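You operate a simulated robot arm through the tools that you are given. There is no shell and no other tool.

Carry out the task below with a simulated robot arm. There is one attempt and no reset: what you move stays moved.

JOB
Show the dunes print in the black stand.
Fine: the wood print goes into the third slot of the oak rack, the new one slides down into the stand, picture to the glass; set the stand on the sofa side of the reading lamp, under its head, and switch that on; it stays on. Set down upright: wood print, black stand.

It is judged by the outcome, as a careful person would: the job done as asked, and still so three seconds after it is handed in. It fails if anything else is knocked over, pushed out of place, dropped, spilled or broken.

ROBOT AND FRAMES
A 7-joint arm with a two-finger parallel gripper, fixed in place. Base frame: the origin is at the foot of the arm, x ahead of it, y to its left, z up. Lengths are in mm, angles in degrees, forces in N, time in s.
Its first joint turns from -166.0 to 166.0 degrees. Payload 3.43 kg.
The TCP is the grasp point between the finger pads, 30 mm short of the fingertips. In the tool frame z runs along the fingers and y along their closing line. The gripper opens to 94 mm. The fingers are 28 mm wide and 10 mm thick; the gripper's body (50 by 96 mm) begins 55 mm behind the TCP.
Orientation is told as [roll, pitch, yaw] about the base's x, y, z axes, in that order, counted from this pose: with the fingers straight down and closing along the base's y, the tool's x points along the base's -x, its y along +y and its z along -z.

CONTROLS
- The arm moves only by the tool arm_command. Its argument "rows" is text: rows parted by semicolons, each of 7 numbers parted by spaces: the shift along the base's x, y, z in mm, then the turn, a rotation vector about the base's x, y, z in degrees, then the finger opening in mm, from 0 to 94. In form: dx dy dz rx ry rz jaw; .... A call has 1 to 20 rows; each row shifts and turns the commanded pose from where the row before left it. A row lasts 0.2 s, in which the tool goes at most 50 mm and 8.6 degrees; a call with a longer step from one row to the next is refused whole, and so is a gripper value outside its range. A pose out of reach is approached as far as the arm can. The call stops where the force on the tool passes 40 N (or 10 N more than at its start, if that is more) or the arm is blocked; 0.2 s more then pass. The fingers move at their own pace (about 45 mm/s each) and stop on an object; they squeeze with about 39 N. The grip force told is the motor's: it shows also when the fingers shut on nothing. Time passes only in rows, and 0.2 s behind the last, so rows that do not move let the fingers close. It gives the time, the measured TCP pose, the force on the tool (base axes), the opening and the grip force at its end, in the units of the frame above (readings bear some noise), with the torque about the TCP (base axes, N m) and any sound that the robot's microphone picked up, and new pictures: "show" is both (left out), scene, wrist or none.
- Cameras (640 x 400 px; columns grow to the right, rows downward): "scene" is fixed at [394, 504.8, 1616.2]; the picture's right is [-0.75, -0.66, 0.00], its down [-0.58, 0.66, -0.47] and it looks along [0.31, -0.35, -0.88] (base axes); focal length 367 px, centre (320, 200). "wrist" rides on the gripper at [76, 14, -103] in the tool frame; the picture's right is [-0.18, 0.98, 0.00], its down [-0.75, -0.14, -0.64] and it looks along [-0.63, -0.12, 0.77] (tool axes); focal length 243 px, centre (320, 200). There is no depth. A picture from a camera that has moved, and an enlarged one, comes with that camera's place and axes in the base frame and with its lens. The place of the scene camera against the robot may be out by one fixed shift of up to 25 mm in any direction.
- zoom(camera, box): a new picture of the part [left, top, right, bottom] of that camera's present view, enlarged. No time passes.
- close_job(): hands the job in; it is judged then, once.

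Nothing tells you positions but the pictures and the camera data. Unless the task says otherwise, let go and move clear before handing in.

The tools are called after "Emit:" as name(argument=value, ...) on one line, values as JSON. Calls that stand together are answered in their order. arm_command: Moves the arm, as the interface text tells. Its arguments: {"type":"object","properties":{"rows":{"type":"string"},"show":{"type":"string","enum":["both","scene","wrist","none"]}},"required":["rows"]} The other tools are called the same way: zoom (camera, box) takes an enlarged picture of a part of a camera's view; close_job () hands the job in.

At the start:

```text
clock: 0.0
position: [480.2, 96.1, 1140.7]
orientation: [0.0, 0.1, 0.0]
ft_force: [0.1, 0.5, -0.1]
moment: [-0.01, 0.0, 0.0]
opening: 94.3
grip_force: 0.1
```

scene: 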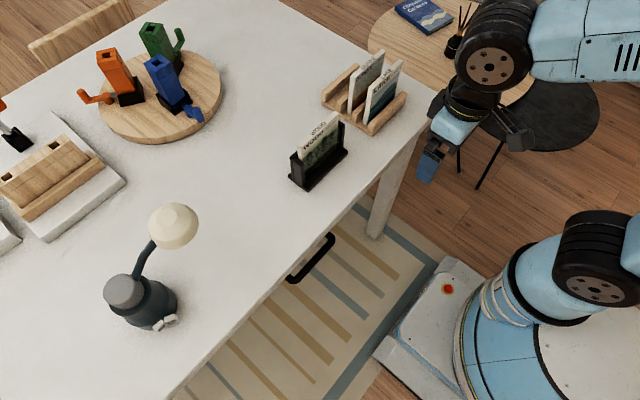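
wrist: 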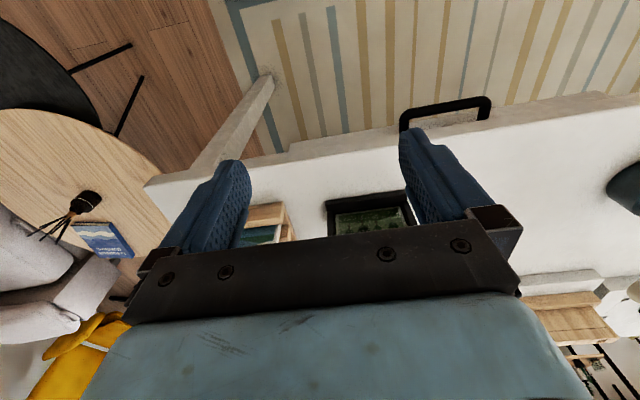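

I see a white table with an oak rack holding prints, a black stand with a print, a lamp, and some toys on a round board. I'll look closer before moving.

Emit:
zoom(camera="scene", box=[270, 40, 430, 200])

Emit:
zoom(camera="scene", box=[80, 180, 240, 350])

Emit:
zoom(camera="wrist", box=[140, 150, 460, 350])

Emit:
zoom(camera="scene", box=[0, 0, 320, 200])

```text
2.50 times, centred on (350, 120) of scene
camera zoom: at [394.0, 504.8, 1616.2], right [-0.75, -0.66, 0.0], down [-0.58, 0.66, -0.47], along [0.31, -0.35, -0.88], focal length 917 px, centre (245, 400)
```

zoom: 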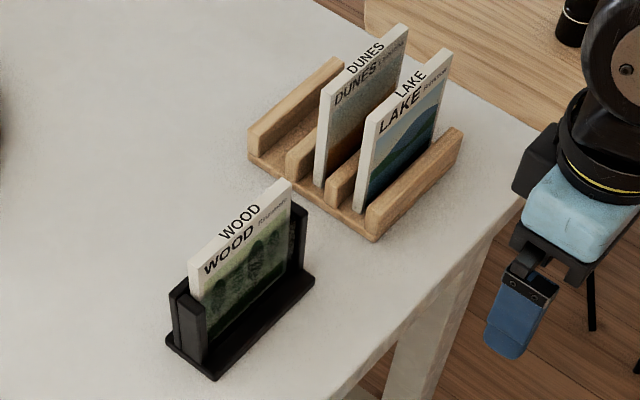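

```text
2.35 times, centred on (160, 265) of scene
camera zoom: at [394.0, 504.8, 1616.2], right [-0.75, -0.66, 0.0], down [-0.58, 0.66, -0.47], along [0.31, -0.35, -0.88], focal length 863 px, centre (696, 47)
```

zoom: 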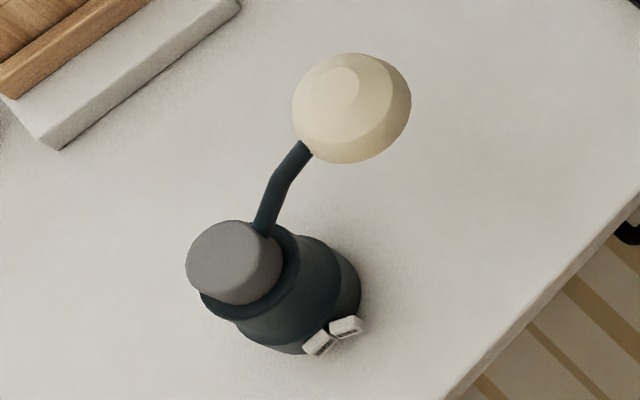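

```text
2.00 times, centred on (300, 250) of wrist
camera zoom: at [404.1, 111.4, 1243.1], right [0.18, 0.98, 0.0], down [0.75, -0.14, 0.64], along [0.63, -0.12, -0.77], focal length 485 px, centre (360, 100)
```

zoom: 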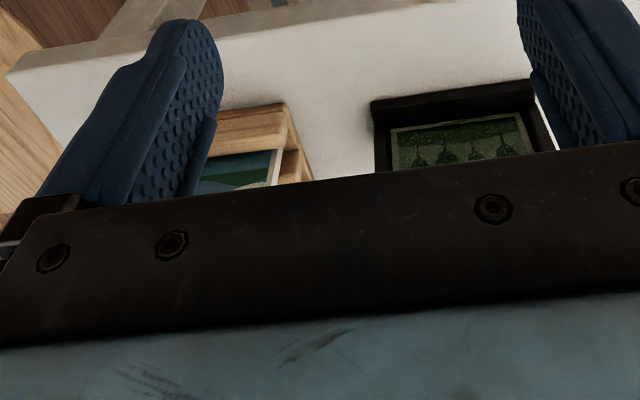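

```text
2.00 times, centred on (160, 100) of scene
camera zoom: at [394.0, 504.8, 1616.2], right [-0.75, -0.66, 0.0], down [-0.58, 0.66, -0.47], along [0.31, -0.35, -0.88], focal length 733 px, centre (640, 400)
```

zoom: 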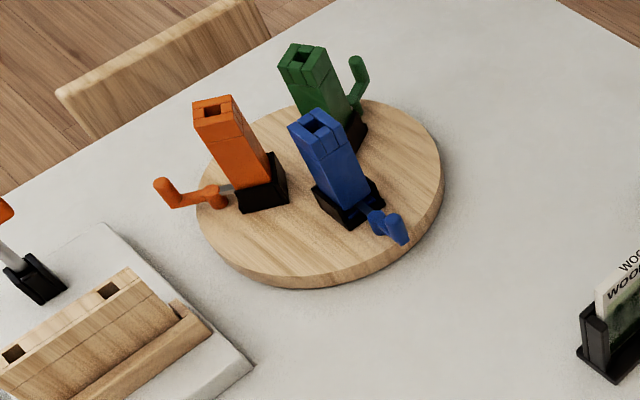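

The rack sits at the arm's right with DUNES and LAKE prints, the stand with WOOD in the middle and the lamp at the left. I'll turn the wrist camera toward the right to find out where the sofa is.

Emit:
arm_command(rows="0 0 20 0 0 -8 94;0 0 20 0 0 -8 94;0 0 20 0 0 -8 94;0 0 0 0 0 -8 94;0 0 0 0 0 -8 94;0 0 0 0 0 -8 94", show="wrist")

Emit:
zoom(camera="scene", box=[120, 280, 200, 340])

```text
clock: 1.4
position: [481.1, 97.3, 1201.9]
orientation: [0.0, 0.0, -48.1]
ft_force: [0.2, -0.4, -0.4]
moment: [0.02, 0.02, 0.0]
opening: 93.9
grip_force: 0.0
camera wrist: at [440.6, 163.3, 1303.7], right [0.86, 0.52, 0.0], down [0.4, -0.66, 0.64], along [0.33, -0.55, -0.77], focal length 243 px, centre (320, 200)
```

wrist: 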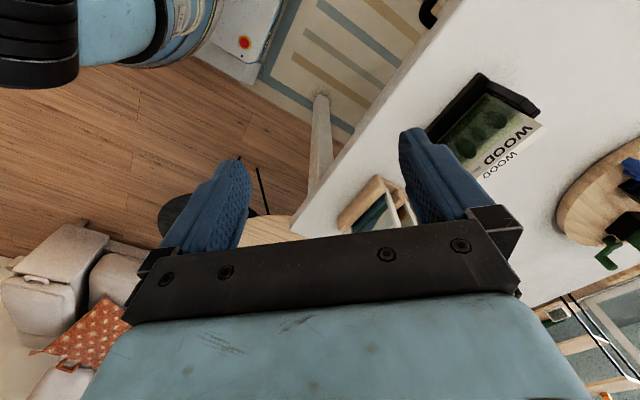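

```text
6.67 times, centred on (160, 310) of scene
camera zoom: at [394.0, 504.8, 1616.2], right [-0.75, -0.66, 0.0], down [-0.58, 0.66, -0.47], along [0.31, -0.35, -0.88], focal length 2445 px, centre (1387, -533)
```

zoom: 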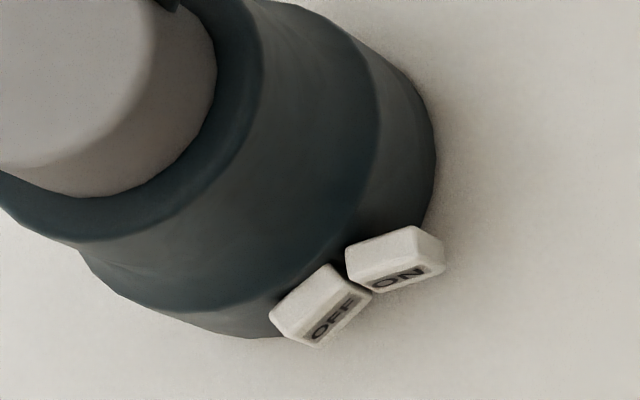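

The sofa is on the arm's right side (−y), beyond the side table. The lamp's ON/OFF buttons face the robot. Next I look down on the rack from above.

Emit:
arm_command(rows="35 -21 0 0 0 6 94;35 -21 0 0 0 6 94;35 -21 0 0 0 6 94;35 -21 0 0 0 6 94;35 -21 0 0 0 6 94;35 -21 0 0 0 6 94;35 -21 0 0 0 6 94;35 -21 0 0 0 6 94", show="both")

```text
clock: 3.2
position: [760.5, -70.0, 1200.1]
orientation: [0.0, -0.1, 0.2]
ft_force: [-0.3, 0.8, 1.0]
moment: [-0.03, -0.04, 0.0]
opening: 94.0
grip_force: 0.1
camera wrist: at [684.3, -56.2, 1303.4], right [0.18, 0.98, 0.0], down [0.75, -0.14, 0.64], along [0.63, -0.12, -0.77], focal length 243 px, centre (320, 200)
```

scene: 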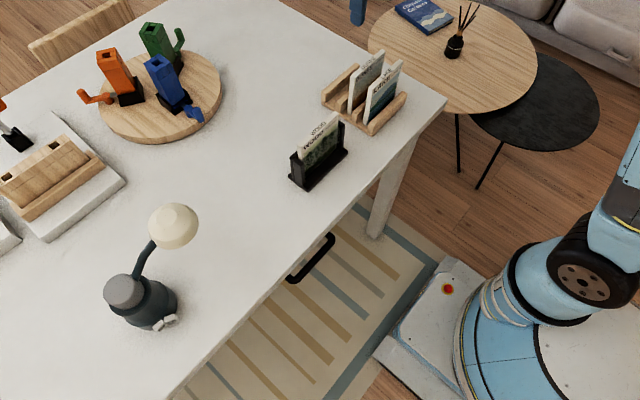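
wrist: 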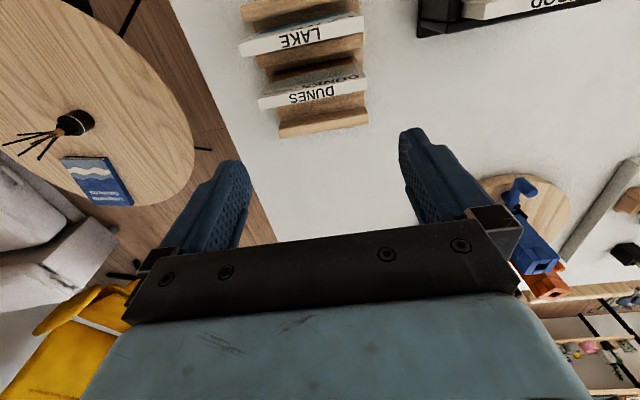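

The rack and the stand's right end are in view, and the sofa is confirmed at −y. I'll zoom in on the slots and the stand.

Emit:
zoom(camera="wrist", box=[220, 0, 400, 140])

Emit:
zoom(camera="scene", box=[310, 35, 420, 145])

Emit:
zoom(camera="scene", box=[275, 100, 365, 200])

```text
2.86 times, centred on (310, 70) of wrist
camera zoom: at [684.3, -56.2, 1303.4], right [0.18, 0.98, 0.0], down [0.75, -0.14, 0.64], along [0.63, -0.12, -0.77], focal length 693 px, centre (349, 571)
```

zoom: 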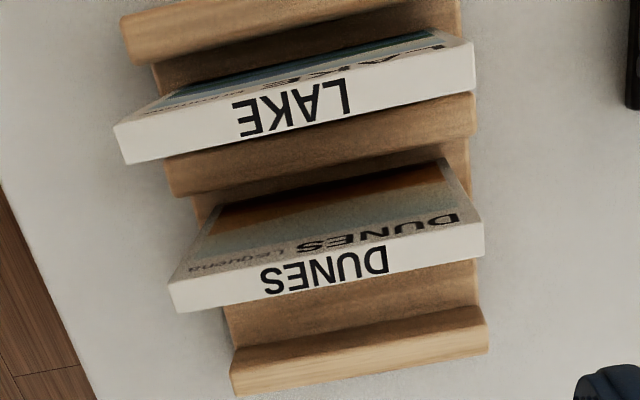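

```text
3.64 times, centred on (365, 90) of scene
camera zoom: at [394.0, 504.8, 1616.2], right [-0.75, -0.66, 0.0], down [-0.58, 0.66, -0.47], along [0.31, -0.35, -0.88], focal length 1334 px, centre (156, 600)
```

zoom: 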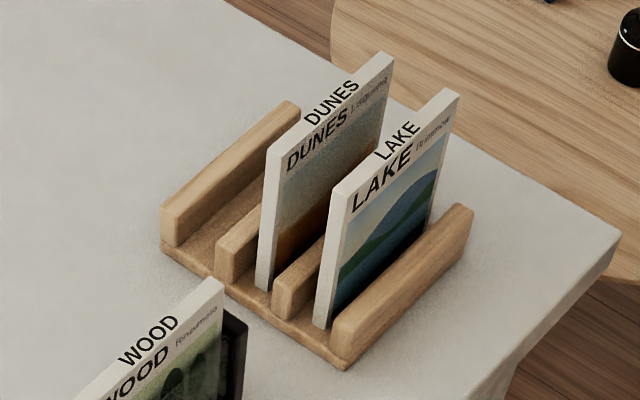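

```text
4.00 times, centred on (320, 150) of scene
camera zoom: at [394.0, 504.8, 1616.2], right [-0.75, -0.66, 0.0], down [-0.58, 0.66, -0.47], along [0.31, -0.35, -0.88], focal length 1467 px, centre (320, 400)
```

zoom: 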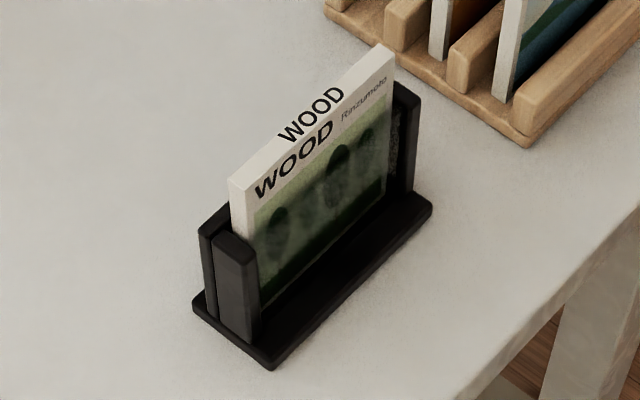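

The rack has three slots: LAKE nearest, DUNES in the middle, and the far third slot empty. I'll now look down on the stand to find the glass side.

Emit:
arm_command(rows="-5 40 -10 0 0 0 94;-5 40 -10 0 0 0 94;-5 40 -10 0 0 0 94;-5 40 -10 0 0 0 94;-5 40 -10 0 0 0 94;0 0 0 0 0 0 94", show="wrist")

Emit:
zoom(camera="wrist", box=[200, 0, 480, 160])

```text
clock: 4.6
position: [735.3, 129.9, 1152.1]
orientation: [0.1, 0.0, 0.0]
ft_force: [-0.9, 0.4, 0.6]
moment: [0.04, 0.01, 0.02]
opening: 93.9
grip_force: 0.1
camera wrist: at [658.8, 144.3, 1253.3], right [0.18, 0.98, 0.0], down [0.75, -0.14, 0.64], along [0.63, -0.12, -0.77], focal length 243 px, centre (320, 200)
```

wrist: 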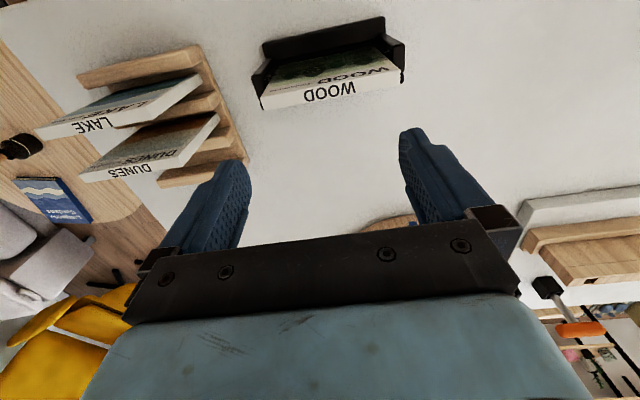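

```text
2.29 times, centred on (340, 80) of wrist
camera zoom: at [658.8, 144.3, 1253.3], right [0.18, 0.98, 0.0], down [0.75, -0.14, 0.64], along [0.63, -0.12, -0.77], focal length 555 px, centre (274, 474)
```

zoom: 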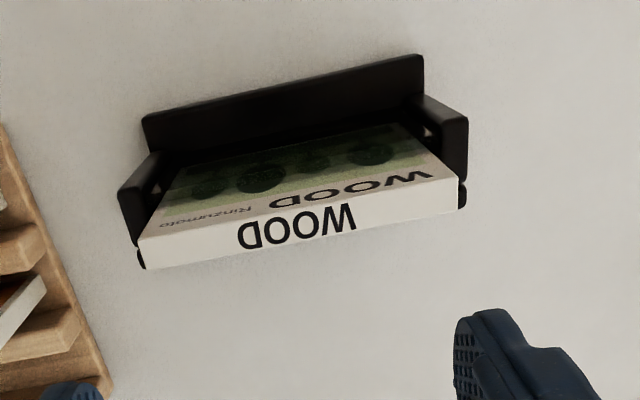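

The stand's picture faces the robot, with a channel between end posts. I'll take closer zooms from here to triangulate rack and stand.

Emit:
zoom(camera="wrist", box=[245, 5, 415, 115])

Emit:
zoom(camera="wrist", box=[30, 30, 260, 200])

```text
3.64 times, centred on (330, 60) of wrist
camera zoom: at [658.8, 144.3, 1253.3], right [0.18, 0.98, 0.0], down [0.75, -0.14, 0.64], along [0.63, -0.12, -0.77], focal length 882 px, centre (284, 709)
```

zoom: 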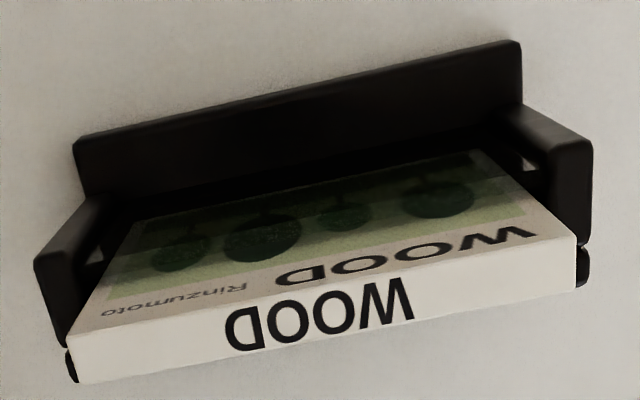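

```text
2.35 times, centred on (145, 115) of wrist
camera zoom: at [658.8, 144.3, 1253.3], right [0.18, 0.98, 0.0], down [0.75, -0.14, 0.64], along [0.63, -0.12, -0.77], focal length 571 px, centre (732, 400)
```

zoom: 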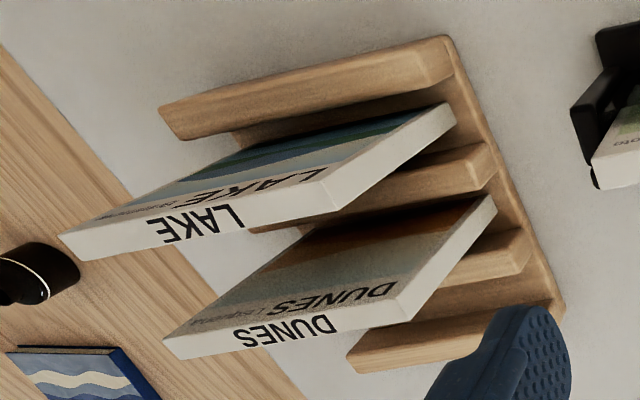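

I'll zoom in further from the scene camera on the stand for the glass pane, and survey the lamp more closely.

Emit:
zoom(camera="scene", box=[285, 135, 325, 195])

Emit:
zoom(camera="scene", box=[315, 105, 355, 165])

```text
6.67 times, centred on (305, 165) of scene
camera zoom: at [394.0, 504.8, 1616.2], right [-0.75, -0.66, 0.0], down [-0.58, 0.66, -0.47], along [0.31, -0.35, -0.88], focal length 2445 px, centre (420, 433)
```

zoom: 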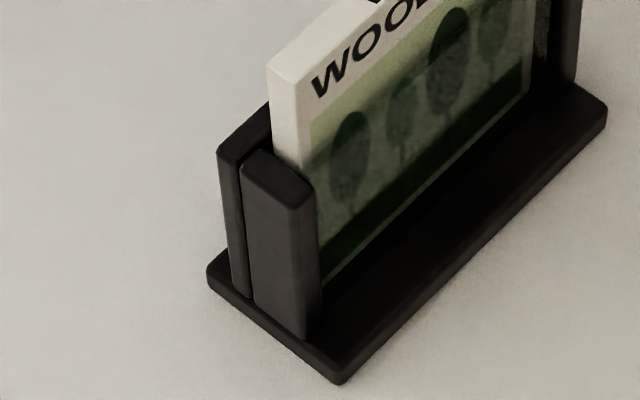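

```text
6.67 times, centred on (335, 135) of scene
camera zoom: at [394.0, 504.8, 1616.2], right [-0.75, -0.66, 0.0], down [-0.58, 0.66, -0.47], along [0.31, -0.35, -0.88], focal length 2445 px, centre (220, 633)
```

zoom: 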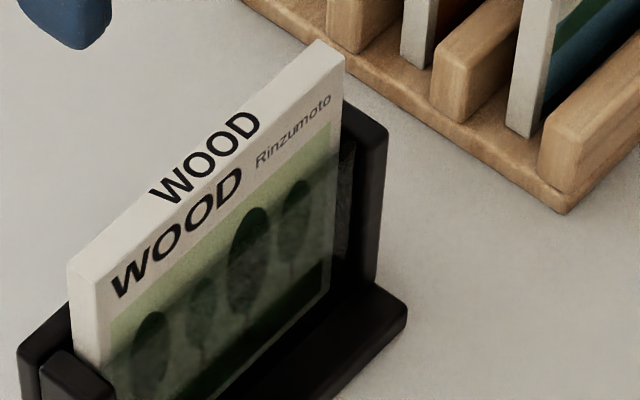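

The glass pane is on the robot-facing side of the stand, and both prints already face that way. I'll take a second viewpoint between rack and stand to triangulate.

Emit:
arm_command(rows="-5 -30 0 0 0 0 94;-5 -30 0 0 0 0 94;-5 -30 0 0 0 0 94;0 0 0 0 0 0 94", show="wrist")

Emit:
zoom(camera="wrist", box=[370, 0, 530, 100])

Emit:
zoom(camera="wrist", box=[160, 10, 320, 170])

```text
clock: 5.6
position: [718.9, 38.8, 1150.0]
orientation: [0.0, 0.0, 0.0]
ft_force: [-0.5, -1.5, -0.1]
moment: [0.01, -0.01, 0.01]
opening: 93.8
grip_force: 0.0
camera wrist: at [644.0, 53.9, 1252.3], right [0.18, 0.98, 0.0], down [0.75, -0.14, 0.64], along [0.63, -0.12, -0.77], focal length 243 px, centre (320, 200)
```

wrist: 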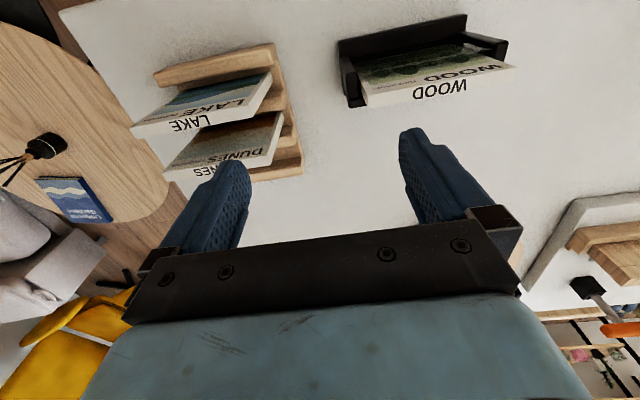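

```text
4.00 times, centred on (450, 50) of wrist
camera zoom: at [644.0, 53.9, 1252.3], right [0.18, 0.98, 0.0], down [0.75, -0.14, 0.64], along [0.63, -0.12, -0.77], focal length 970 px, centre (-200, 800)
```

zoom: 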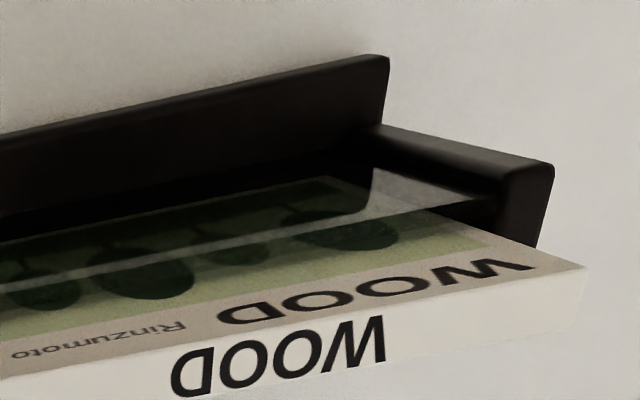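

```text
2.50 times, centred on (240, 90) of wrist
camera zoom: at [644.0, 53.9, 1252.3], right [0.18, 0.98, 0.0], down [0.75, -0.14, 0.64], along [0.63, -0.12, -0.77], focal length 606 px, centre (520, 475)
```

zoom: 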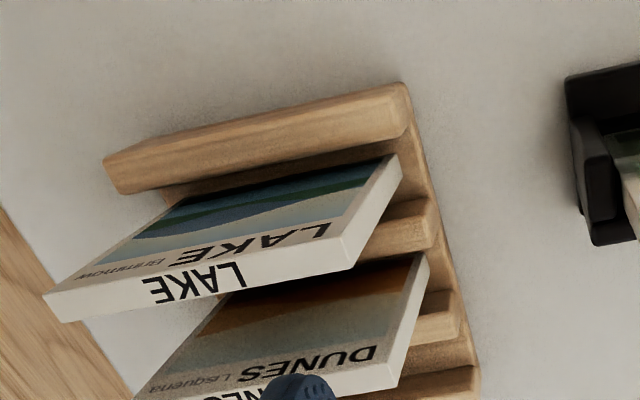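

Triangulation puts WOOD's top at about x 714–725, y 81–200, z 1036, and DUNES' top at x 754–766, y −138 to −21, z 1033. I'll check the rack's slot profile closely.

Emit:
zoom(camera="scene", box=[316, 60, 376, 140])

Emit:
zoom(camera="wrist", box=[240, 30, 320, 190])

```text
5.00 times, centred on (346, 100) of scene
camera zoom: at [394.0, 504.8, 1616.2], right [-0.75, -0.66, 0.0], down [-0.58, 0.66, -0.47], along [0.31, -0.35, -0.88], focal length 1834 px, centre (190, 700)
```

zoom: 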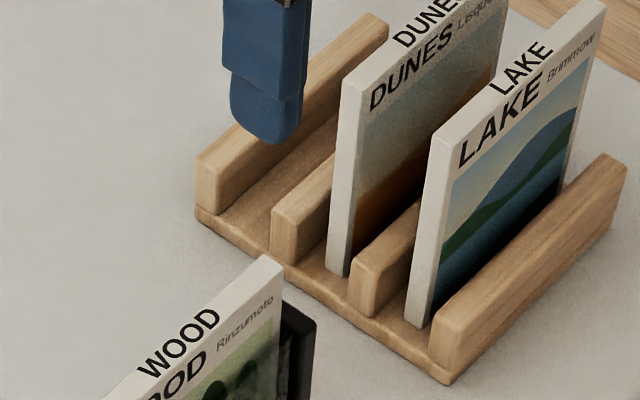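

```text
2.50 times, centred on (280, 110) of wrist
camera zoom: at [644.0, 53.9, 1252.3], right [0.18, 0.98, 0.0], down [0.75, -0.14, 0.64], along [0.63, -0.12, -0.77], focal length 606 px, centre (420, 425)
```

zoom: 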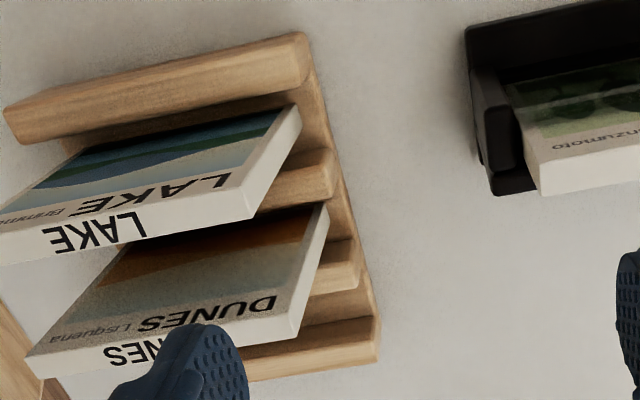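

Prints stand vertically about 123 mm tall (z≈911–1034) and the slots are 51 mm apart, so the third is near x 811. I'll look straight down into the empty slot.

Emit:
arm_command(rows="30 -26 10 0 0 0 94;30 -26 10 0 0 0 94;30 -26 0 0 0 0 94;30 -26 0 0 0 0 94;29 -25 0 0 0 0 94;0 0 0 0 0 0 94", show="wrist")

Emit:
zoom(camera="wrist", box=[220, 0, 420, 120])

```text
clock: 7.0
position: [870.3, -92.7, 1170.4]
orientation: [0.0, 0.0, 0.0]
ft_force: [0.1, 0.2, 0.0]
moment: [0.01, 0.0, 0.0]
opening: 94.1
grip_force: 0.1
camera wrist: at [794.5, -76.1, 1272.9], right [0.18, 0.98, 0.0], down [0.75, -0.14, 0.64], along [0.63, -0.12, -0.77], focal length 243 px, centre (320, 200)
```

wrist: 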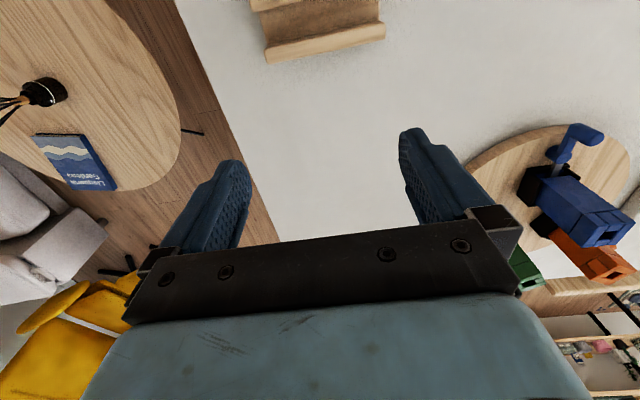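

```text
3.20 times, centred on (320, 60) of wrist
camera zoom: at [794.5, -76.1, 1272.9], right [0.18, 0.98, 0.0], down [0.75, -0.14, 0.64], along [0.63, -0.12, -0.77], focal length 776 px, centre (320, 648)
```

zoom: 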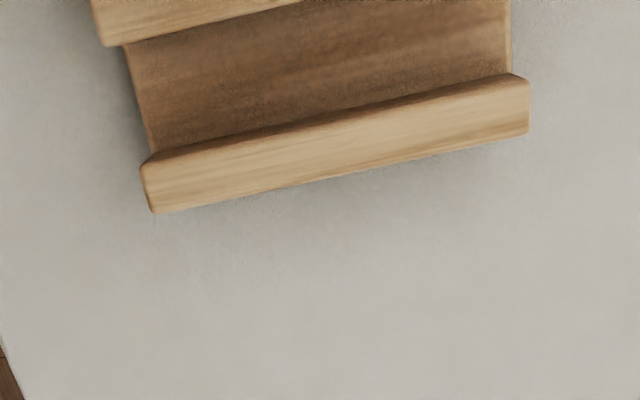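

The empty third slot spans x≈793–828, y≈−152 to −10. I'll zoom in to check for a groove in its floor.

Emit:
zoom(camera="wrist", box=[240, 0, 320, 50])

Emit:
zoom(camera="wrist", box=[320, 0, 400, 50])

Emit:
zoom(camera="scene", box=[316, 75, 366, 125])

```text
8.00 times, centred on (280, 25) of wrist
camera zoom: at [794.5, -76.1, 1272.9], right [0.18, 0.98, 0.0], down [0.75, -0.14, 0.64], along [0.63, -0.12, -0.77], focal length 1941 px, centre (640, 1600)
```

zoom: 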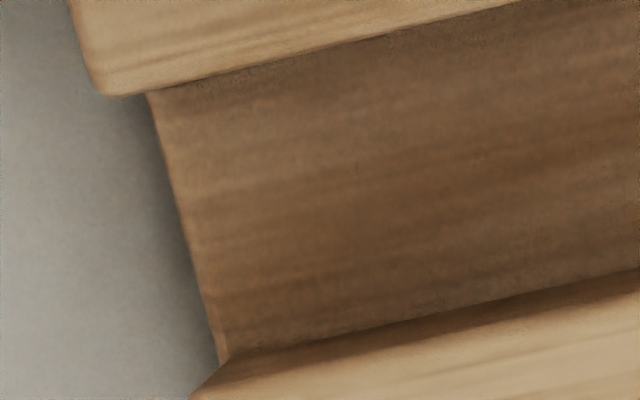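

```text
8.00 times, centred on (360, 25) of wrist
camera zoom: at [794.5, -76.1, 1272.9], right [0.18, 0.98, 0.0], down [0.75, -0.14, 0.64], along [0.63, -0.12, -0.77], focal length 1941 px, centre (0, 1600)
```

zoom: 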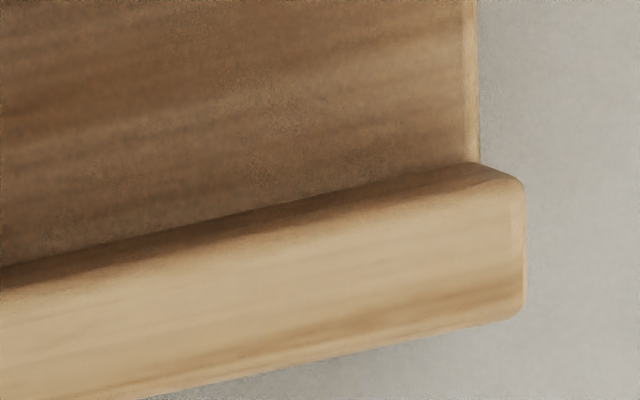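

```text
8.00 times, centred on (341, 100) of scene
camera zoom: at [394.0, 504.8, 1616.2], right [-0.75, -0.66, 0.0], down [-0.58, 0.66, -0.47], along [0.31, -0.35, -0.88], focal length 2934 px, centre (152, 1000)
```

zoom: 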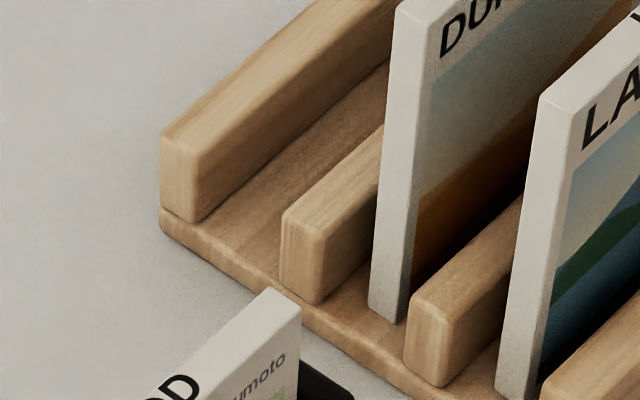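

The slot floor is flat (prints stand free), so WOOD must be set down vertically at x≈811. Now I'll survey the lamp from above to get its head height, base and buttons.

Emit:
arm_command(rows="-10 0 40 0 0 0 94;-10 20 40 0 0 0 94;-16 40 40 0 0 0 94;-16 42 10 0 0 0 94;-17 42 0 0 0 0 94;-17 42 0 0 0 0 94;-17 42 0 0 0 0 94;-17 42 0 0 0 0 94;-17 42 0 0 0 0 94;-17 42 0 0 0 0 94;-17 42 0 0 0 0 94;-17 42 0 0 0 0 94;-17 42 0 0 0 0 94;-17 42 0 0 0 0 94;0 0 0 0 0 0 94", show="both")

Emit:
zoom(camera="wrist", box=[260, 0, 480, 140])

```text
refused: row 3 steps farther than a row can; nothing moved
```

```text
2.86 times, centred on (370, 70) of wrist
camera zoom: at [794.5, -76.1, 1272.9], right [0.18, 0.98, 0.0], down [0.75, -0.14, 0.64], along [0.63, -0.12, -0.77], focal length 693 px, centre (177, 571)
```

zoom: 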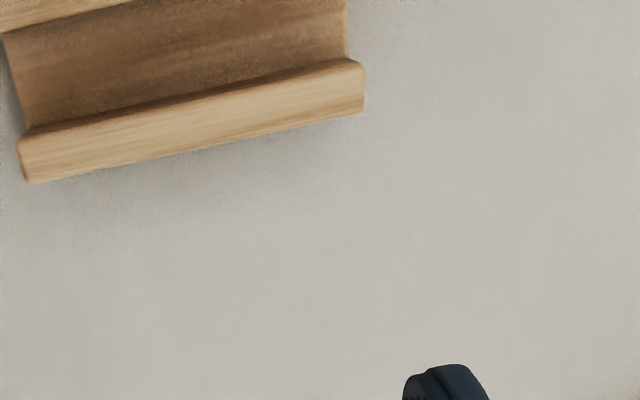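

That row was too long; I'll resend with shorter steps, moving up and then over to the lamp for a view from above.

Emit:
arm_command(rows="-10 0 40 0 0 0 94;-10 20 40 0 0 0 94;-16 30 30 0 0 0 94;-16 42 15 0 0 0 94;-17 42 0 0 0 0 94;-17 42 0 0 0 0 94;-17 42 0 0 0 0 94;-17 42 0 0 0 0 94;-17 42 0 0 0 0 94;-17 42 0 0 0 0 94;-17 42 0 0 0 0 94;-17 42 0 0 0 0 94;-17 42 0 0 0 0 94;-17 42 0 0 0 0 94;0 0 0 0 0 0 94", show="both")

Emit:
zoom(camera="wrist", box=[260, 0, 480, 140])

```text
clock: 10.2
position: [645.6, 420.2, 1296.9]
orientation: [0.0, 0.0, -0.1]
ft_force: [-0.3, -0.9, 0.2]
moment: [0.02, -0.01, 0.02]
opening: 94.1
grip_force: 0.0
camera wrist: at [569.8, 435.2, 1399.0], right [0.19, 0.98, 0.0], down [0.75, -0.14, 0.64], along [0.63, -0.12, -0.77], focal length 243 px, centre (320, 200)
```

scene: 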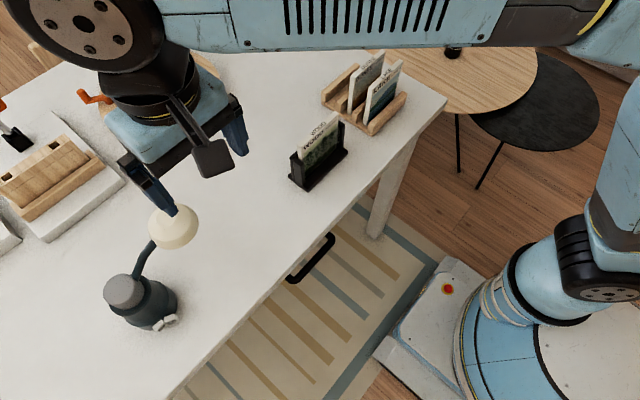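
wrist: 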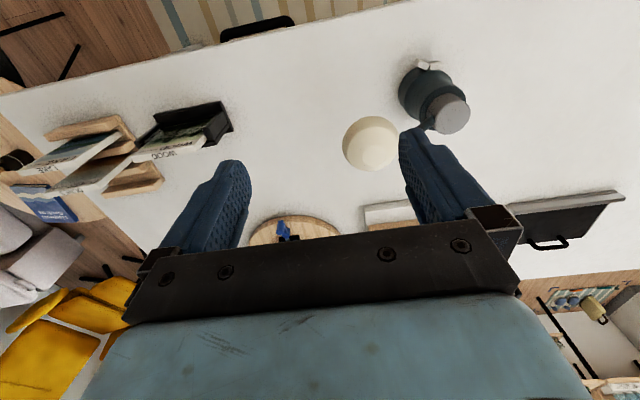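

```text
2.86 times, centred on (370, 70) of wrist
camera zoom: at [569.8, 435.2, 1399.0], right [0.19, 0.98, 0.0], down [0.75, -0.14, 0.64], along [0.63, -0.12, -0.77], focal length 693 px, centre (177, 571)
```

zoom: 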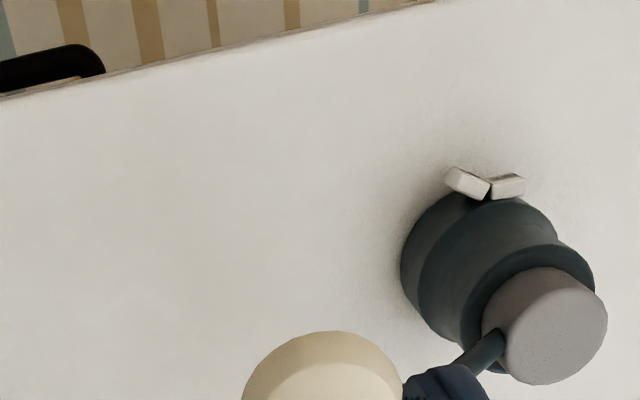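

The lamp's head hangs on the −y (sofa) side of its body. I'll take a second view shifted in y, with the fingers closed to clear the picture.

Emit:
arm_command(rows="0 40 0 0 0 0 60;0 40 0 0 0 0 20;0 40 0 0 0 0 0;0 0 0 0 0 0 0", show="wrist")

Emit:
zoom(camera="wrist", box=[220, 20, 440, 160])

```text
clock: 11.2
position: [648.6, 540.5, 1296.6]
orientation: [-0.1, 0.0, -0.1]
ft_force: [0.7, 0.0, -0.1]
moment: [0.0, 0.0, 0.02]
opening: 8.1
grip_force: 0.0
camera wrist: at [571.5, 555.4, 1398.5], right [0.19, 0.98, 0.0], down [0.75, -0.14, 0.64], along [0.63, -0.12, -0.77], focal length 243 px, centre (320, 200)
```

wrist: 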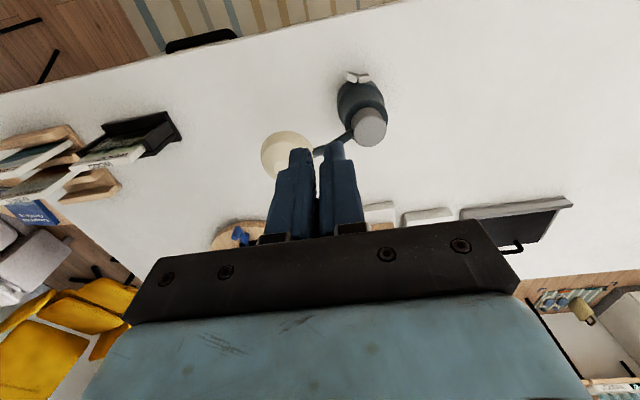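

```text
2.86 times, centred on (330, 90) of wrist
camera zoom: at [571.5, 555.4, 1398.5], right [0.19, 0.98, 0.0], down [0.75, -0.14, 0.64], along [0.63, -0.12, -0.77], focal length 693 px, centre (291, 514)
```

zoom: 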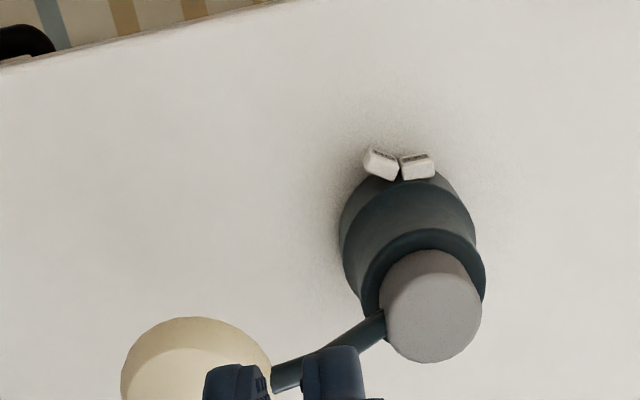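

Lamp geometry is clear: body axis ≈ [738, 601], ON key ≈ [687, 590, 930], OFF key ≈ [691, 611], head centre ≈ [738, 477, 1085] with little room above a print-height stand. I'll now turn the gripper 90° (closing along x) and go above the WOOD print.

Emit:
arm_command(rows="6 -33.4 -8 0 0 7.5 30;6 -33.4 -8 0 0 7.5 30;6 -33.4 -8 0 0 7.5 30;6 -33.4 -8 0 0 7.5 30;6 -33.4 -8 0 0 7.5 30;6 -33.4 -8 0 0 7.5 30;6 -33.4 -8 0 0 7.5 30;6 -33.4 -8 0 0 7.5 30;6 -33.4 -8 0 0 7.5 30;6 -33.4 -8 0 0 7.5 30;6 -33.4 -8 0 0 7.5 30;6 -33.6 -8 0 0 7.5 30;0 0 0 0 0 0 30", show="both")

```text
clock: 14.0
position: [718.8, 139.5, 1197.4]
orientation: [0.0, 0.0, 90.0]
ft_force: [0.8, 0.3, 1.1]
moment: [-0.02, 0.0, 0.01]
opening: 29.9
grip_force: 0.0
camera wrist: at [704.1, 64.7, 1300.9], right [-0.98, 0.18, 0.0], down [0.14, 0.75, 0.64], along [0.12, 0.63, -0.77], focal length 243 px, centre (320, 200)
```

scene: 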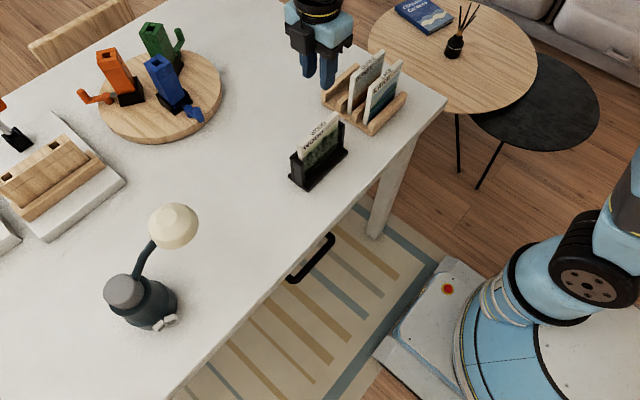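
wrist: 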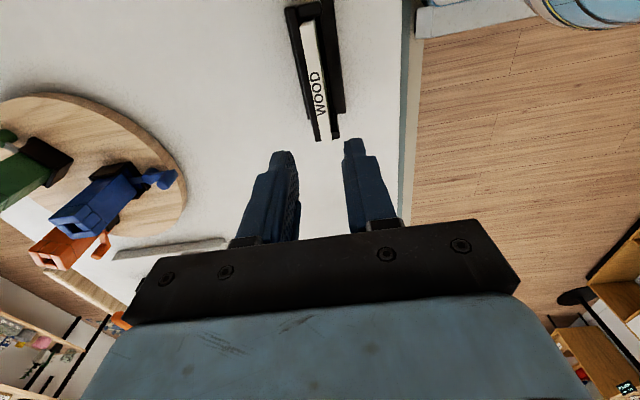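

The gripper is above WOOD with its fingers straddling the print's line. I'll zoom in to check alignment.

Emit:
zoom(camera="wrist", box=[250, 0, 390, 160])

```text
2.50 times, centred on (320, 80) of wrist
camera zoom: at [704.1, 64.7, 1300.9], right [-0.98, 0.18, 0.0], down [0.14, 0.75, 0.64], along [0.12, 0.63, -0.77], focal length 606 px, centre (320, 500)
```

zoom: 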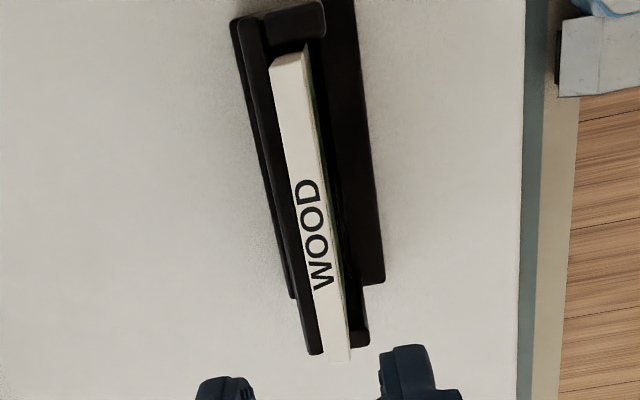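

The print is centred about 1 mm toward +x of the gripper. I'll descend partway over WOOD, then check before closing.

Emit:
arm_command(rows="1 0 -40 0 0 0 30;0 0 -40 0 0 0 30;0 0 -30 0 0 0 30;0 0 0 0 0 0 30", show="both")

Emit:
zoom(camera="wrist", box=[240, 60, 400, 240])

Emit:
zoom(camera="scene", box=[270, 80, 370, 200])

```text
clock: 15.0
position: [721.1, 141.4, 1089.4]
orientation: [0.0, -0.1, 90.0]
ft_force: [-0.7, -0.7, 0.2]
moment: [-0.02, -0.02, -0.01]
opening: 30.1
grip_force: 0.0
camera wrist: at [706.2, 65.6, 1192.2], right [-0.98, 0.18, 0.0], down [0.14, 0.75, 0.64], along [0.12, 0.63, -0.77], focal length 243 px, centre (320, 200)
```

scene: 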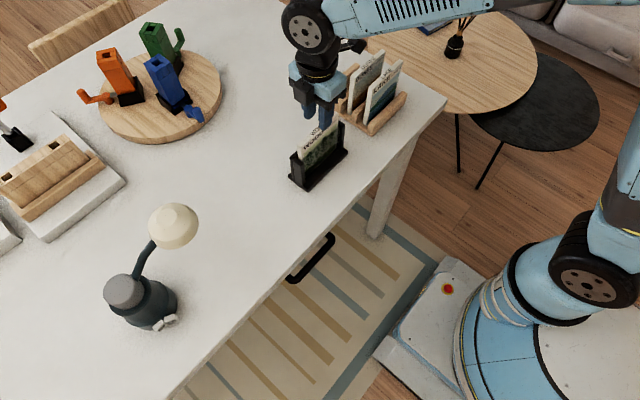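
wrist: 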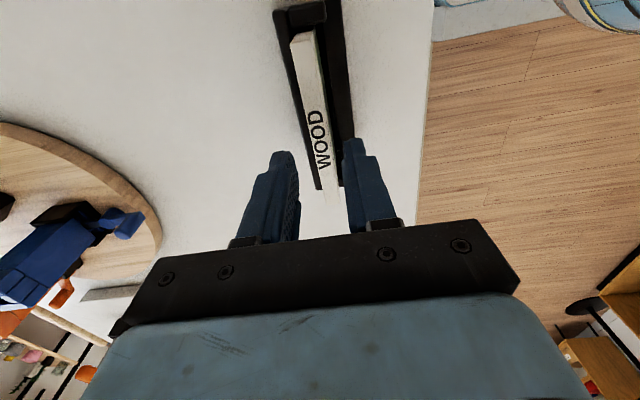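

```text
2.22 times, centred on (320, 150) of wrist
camera zoom: at [706.2, 65.6, 1192.2], right [-0.98, 0.18, 0.0], down [0.14, 0.75, 0.64], along [0.12, 0.63, -0.77], focal length 539 px, centre (320, 311)
```

zoom: 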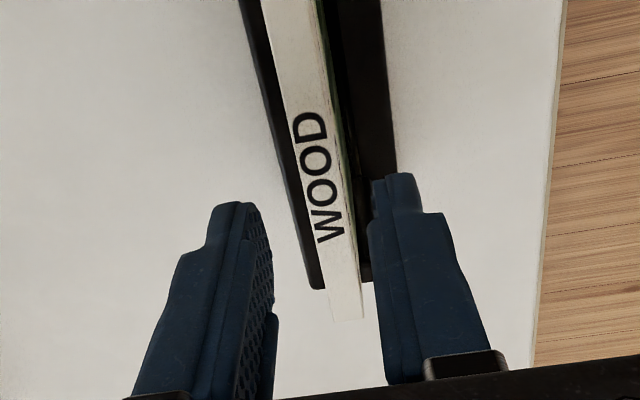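

```text
3.33 times, centred on (320, 140) of scene
camera zoom: at [394.0, 504.8, 1616.2], right [-0.75, -0.66, 0.0], down [-0.58, 0.66, -0.47], along [0.31, -0.35, -0.88], focal length 1222 px, centre (320, 400)
```

zoom: 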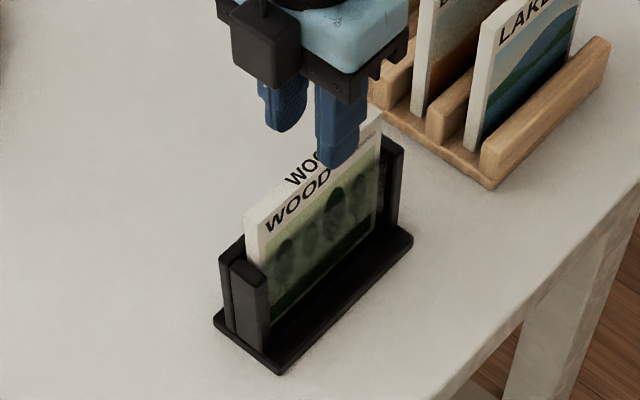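

Alignment looks centred. I'll lower until the fingertips are just above the stand's glass, then close gently.

Emit:
arm_command(rows="0 0 -25 0 0 0 30;0 0 -20 0 0 0 30;0 0 -10 0 0 0 30;0 0 0 0 0 0 30", show="both")

Emit:
zoom(camera="scene", box=[280, 90, 360, 200])

Emit:
zoom(camera="wrist", box=[240, 60, 400, 240])

```text
clock: 16.0
position: [721.4, 140.7, 1033.5]
orientation: [-0.1, 0.0, 89.9]
ft_force: [-0.3, -0.4, -1.0]
moment: [-0.02, 0.01, 0.05]
opening: 30.0
grip_force: 0.0
camera wrist: at [707.1, 64.6, 1136.7], right [-0.98, 0.18, 0.0], down [0.14, 0.75, 0.64], along [0.12, 0.63, -0.77], focal length 243 px, centre (320, 200)
```

scene: 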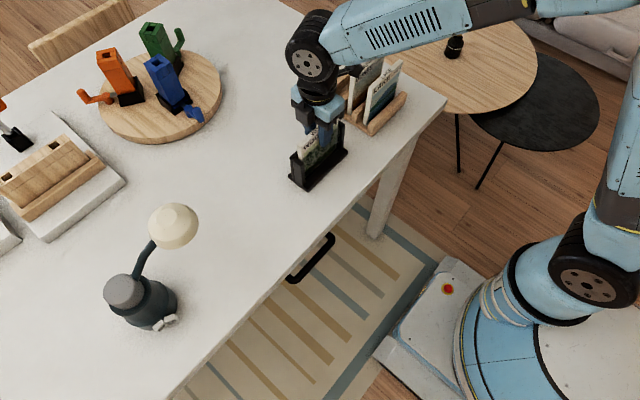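
wrist: 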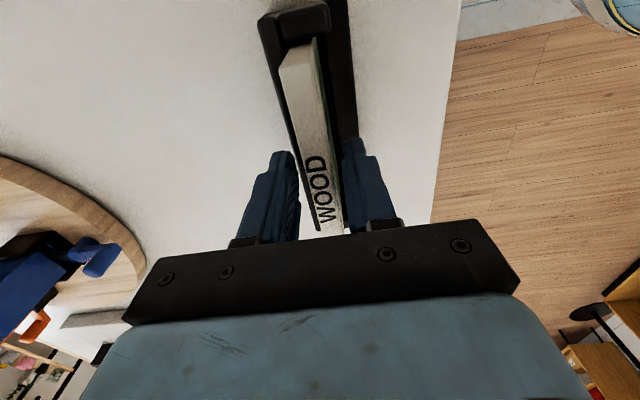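

```text
3.64 times, centred on (320, 145) of scene
camera zoom: at [394.0, 504.8, 1616.2], right [-0.75, -0.66, 0.0], down [-0.58, 0.66, -0.47], along [0.31, -0.35, -0.88], focal length 1334 px, centre (320, 400)
```

zoom: 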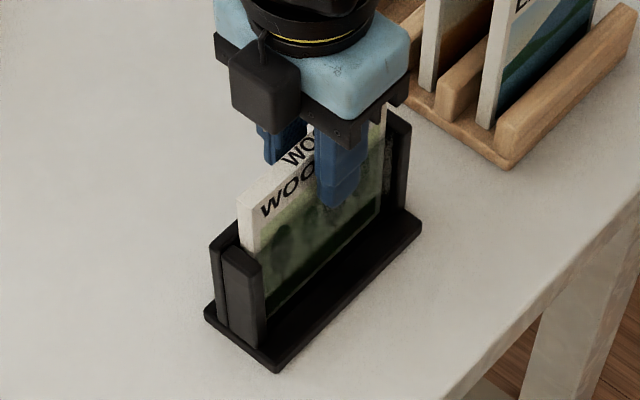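

```text
2.22 times, centred on (320, 150) of wrist
camera zoom: at [707.1, 64.6, 1136.7], right [-0.98, 0.18, 0.0], down [0.14, 0.75, 0.64], along [0.12, 0.63, -0.77], focal length 539 px, centre (320, 311)
```

zoom: 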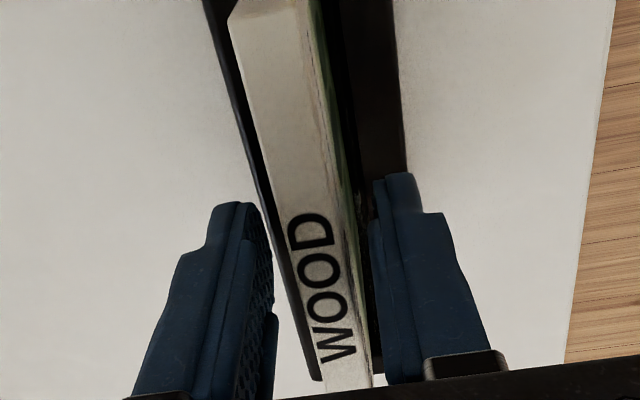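

The print is centred between the fingers. I'll close in stages and watch the force.

Emit:
arm_command(rows="0 0 0 0 0 0 18;0 0 0 0 0 0 14;0 0 0 0 0 0 14", show="none")

```text
clock: 16.8
position: [722.1, 139.6, 1035.1]
orientation: [0.0, 0.0, 89.9]
ft_force: [-0.7, 0.7, 1.7]
moment: [0.0, 0.02, -0.03]
opening: 15.8
grip_force: 39.2
```

It stopped at about 16 mm with full grip force, thicker than I estimated. I'll check what the fingers are holding before lifting.

Emit:
zoom(camera="wrist", box=[240, 60, 400, 240])

Emit:
zoom(camera="scene", box=[290, 100, 350, 180])

```text
2.22 times, centred on (320, 150) of wrist
camera zoom: at [707.1, 64.6, 1136.8], right [-0.98, 0.18, 0.0], down [0.14, 0.75, 0.64], along [0.12, 0.63, -0.77], focal length 539 px, centre (320, 311)
```

zoom: 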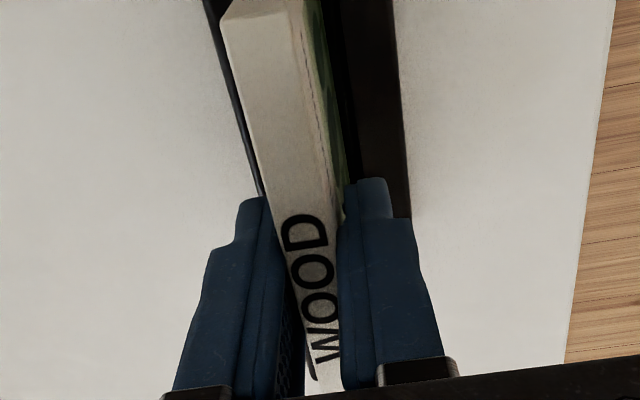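

```text
5.00 times, centred on (320, 140) of scene
camera zoom: at [394.0, 504.8, 1616.2], right [-0.75, -0.66, 0.0], down [-0.58, 0.66, -0.47], along [0.31, -0.35, -0.88], focal length 1834 px, centre (320, 500)
```

zoom: 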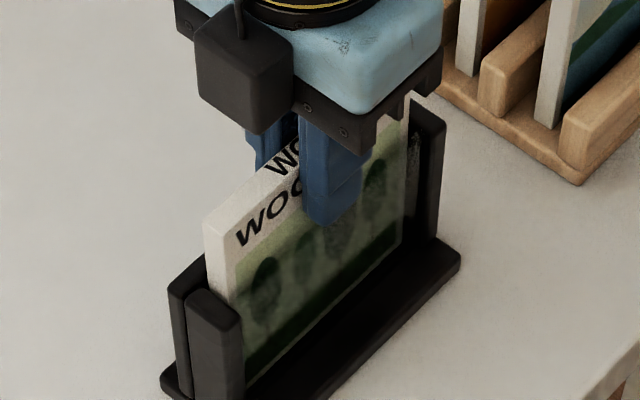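

I'll open, raise 6 mm and re-grip to see whether the thickness reading changes (in case a fingertip was catching the stand).

Emit:
arm_command(rows="0 0 0 0 0 0 30;0 0 3 0 0 0 30;0 0 3 0 0 0 30;0 0 0 0 0 0 18;0 0 0 0 0 0 12;0 0 0 0 0 0 10;0 0 0 0 0 0 10", show="none")

Emit:
zoom(camera="wrist", box=[240, 60, 400, 240])

Emit:
zoom(camera="scene", box=[290, 100, 350, 180])

```text
clock: 18.4
position: [720.0, 140.6, 1041.5]
orientation: [0.0, 0.0, 90.1]
ft_force: [1.0, 0.4, 0.0]
moment: [-0.01, 0.0, 0.01]
opening: 15.2
grip_force: 39.3
```

```text
2.22 times, centred on (320, 150) of wrist
camera zoom: at [706.4, 64.7, 1143.5], right [-0.98, 0.18, 0.0], down [0.14, 0.75, 0.64], along [0.12, 0.63, -0.77], focal length 539 px, centre (320, 311)
```

zoom: 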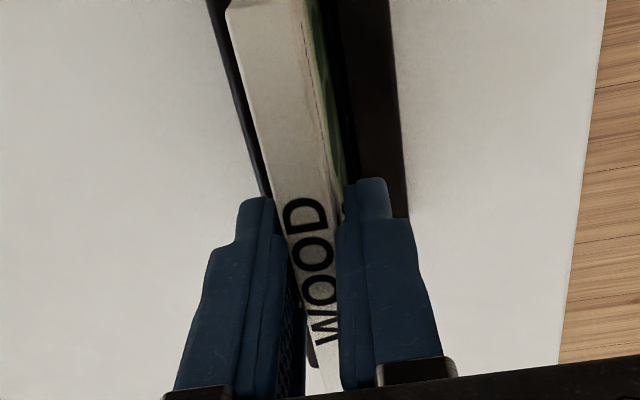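

```text
5.00 times, centred on (320, 140) of scene
camera zoom: at [394.0, 504.8, 1616.2], right [-0.75, -0.66, 0.0], down [-0.58, 0.66, -0.47], along [0.31, -0.35, -0.88], focal length 1834 px, centre (320, 500)
```

zoom: 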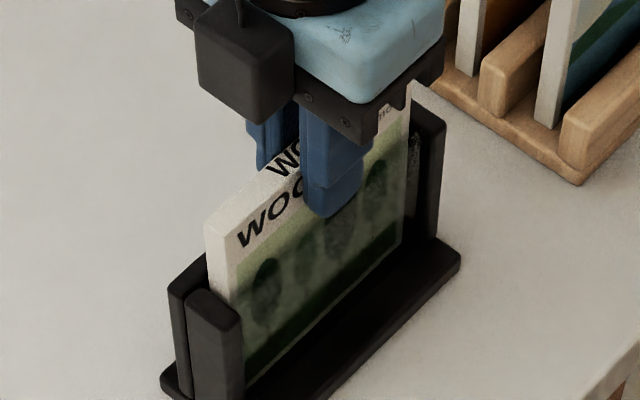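

The same ~15 mm reading at a higher grip means the fingers hold only the print. I'll lift a little and check that the stand stays put.

Emit:
arm_command(rows="0 0 5 0 0 0 10;0 0 10 0 0 0 10;0 0 15 0 0 0 10;0 0 0 0 0 0 10", show="scene")

Emit:
zoom(camera="scene", box=[280, 90, 360, 200])

```text
clock: 19.4
position: [721.2, 140.0, 1070.4]
orientation: [0.0, 0.0, 90.0]
ft_force: [-0.1, 0.1, -0.3]
moment: [-0.01, -0.01, 0.02]
opening: 15.3
grip_force: 38.4
```

scene: 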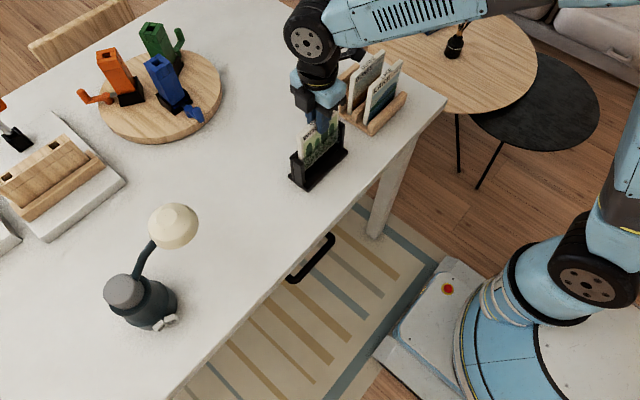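

```text
3.64 times, centred on (320, 145) of scene
camera zoom: at [394.0, 504.8, 1616.2], right [-0.75, -0.66, 0.0], down [-0.58, 0.66, -0.47], along [0.31, -0.35, -0.88], focal length 1334 px, centre (320, 400)
```

zoom: 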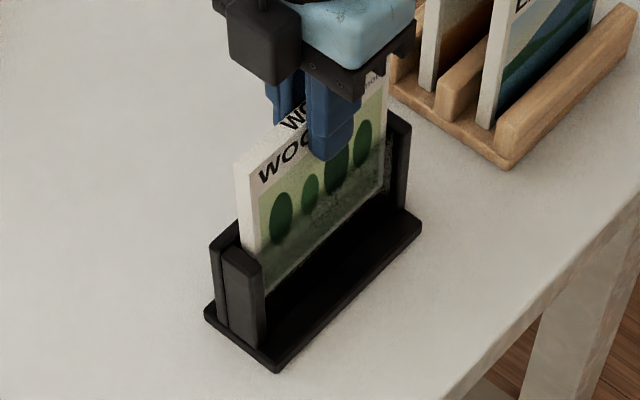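

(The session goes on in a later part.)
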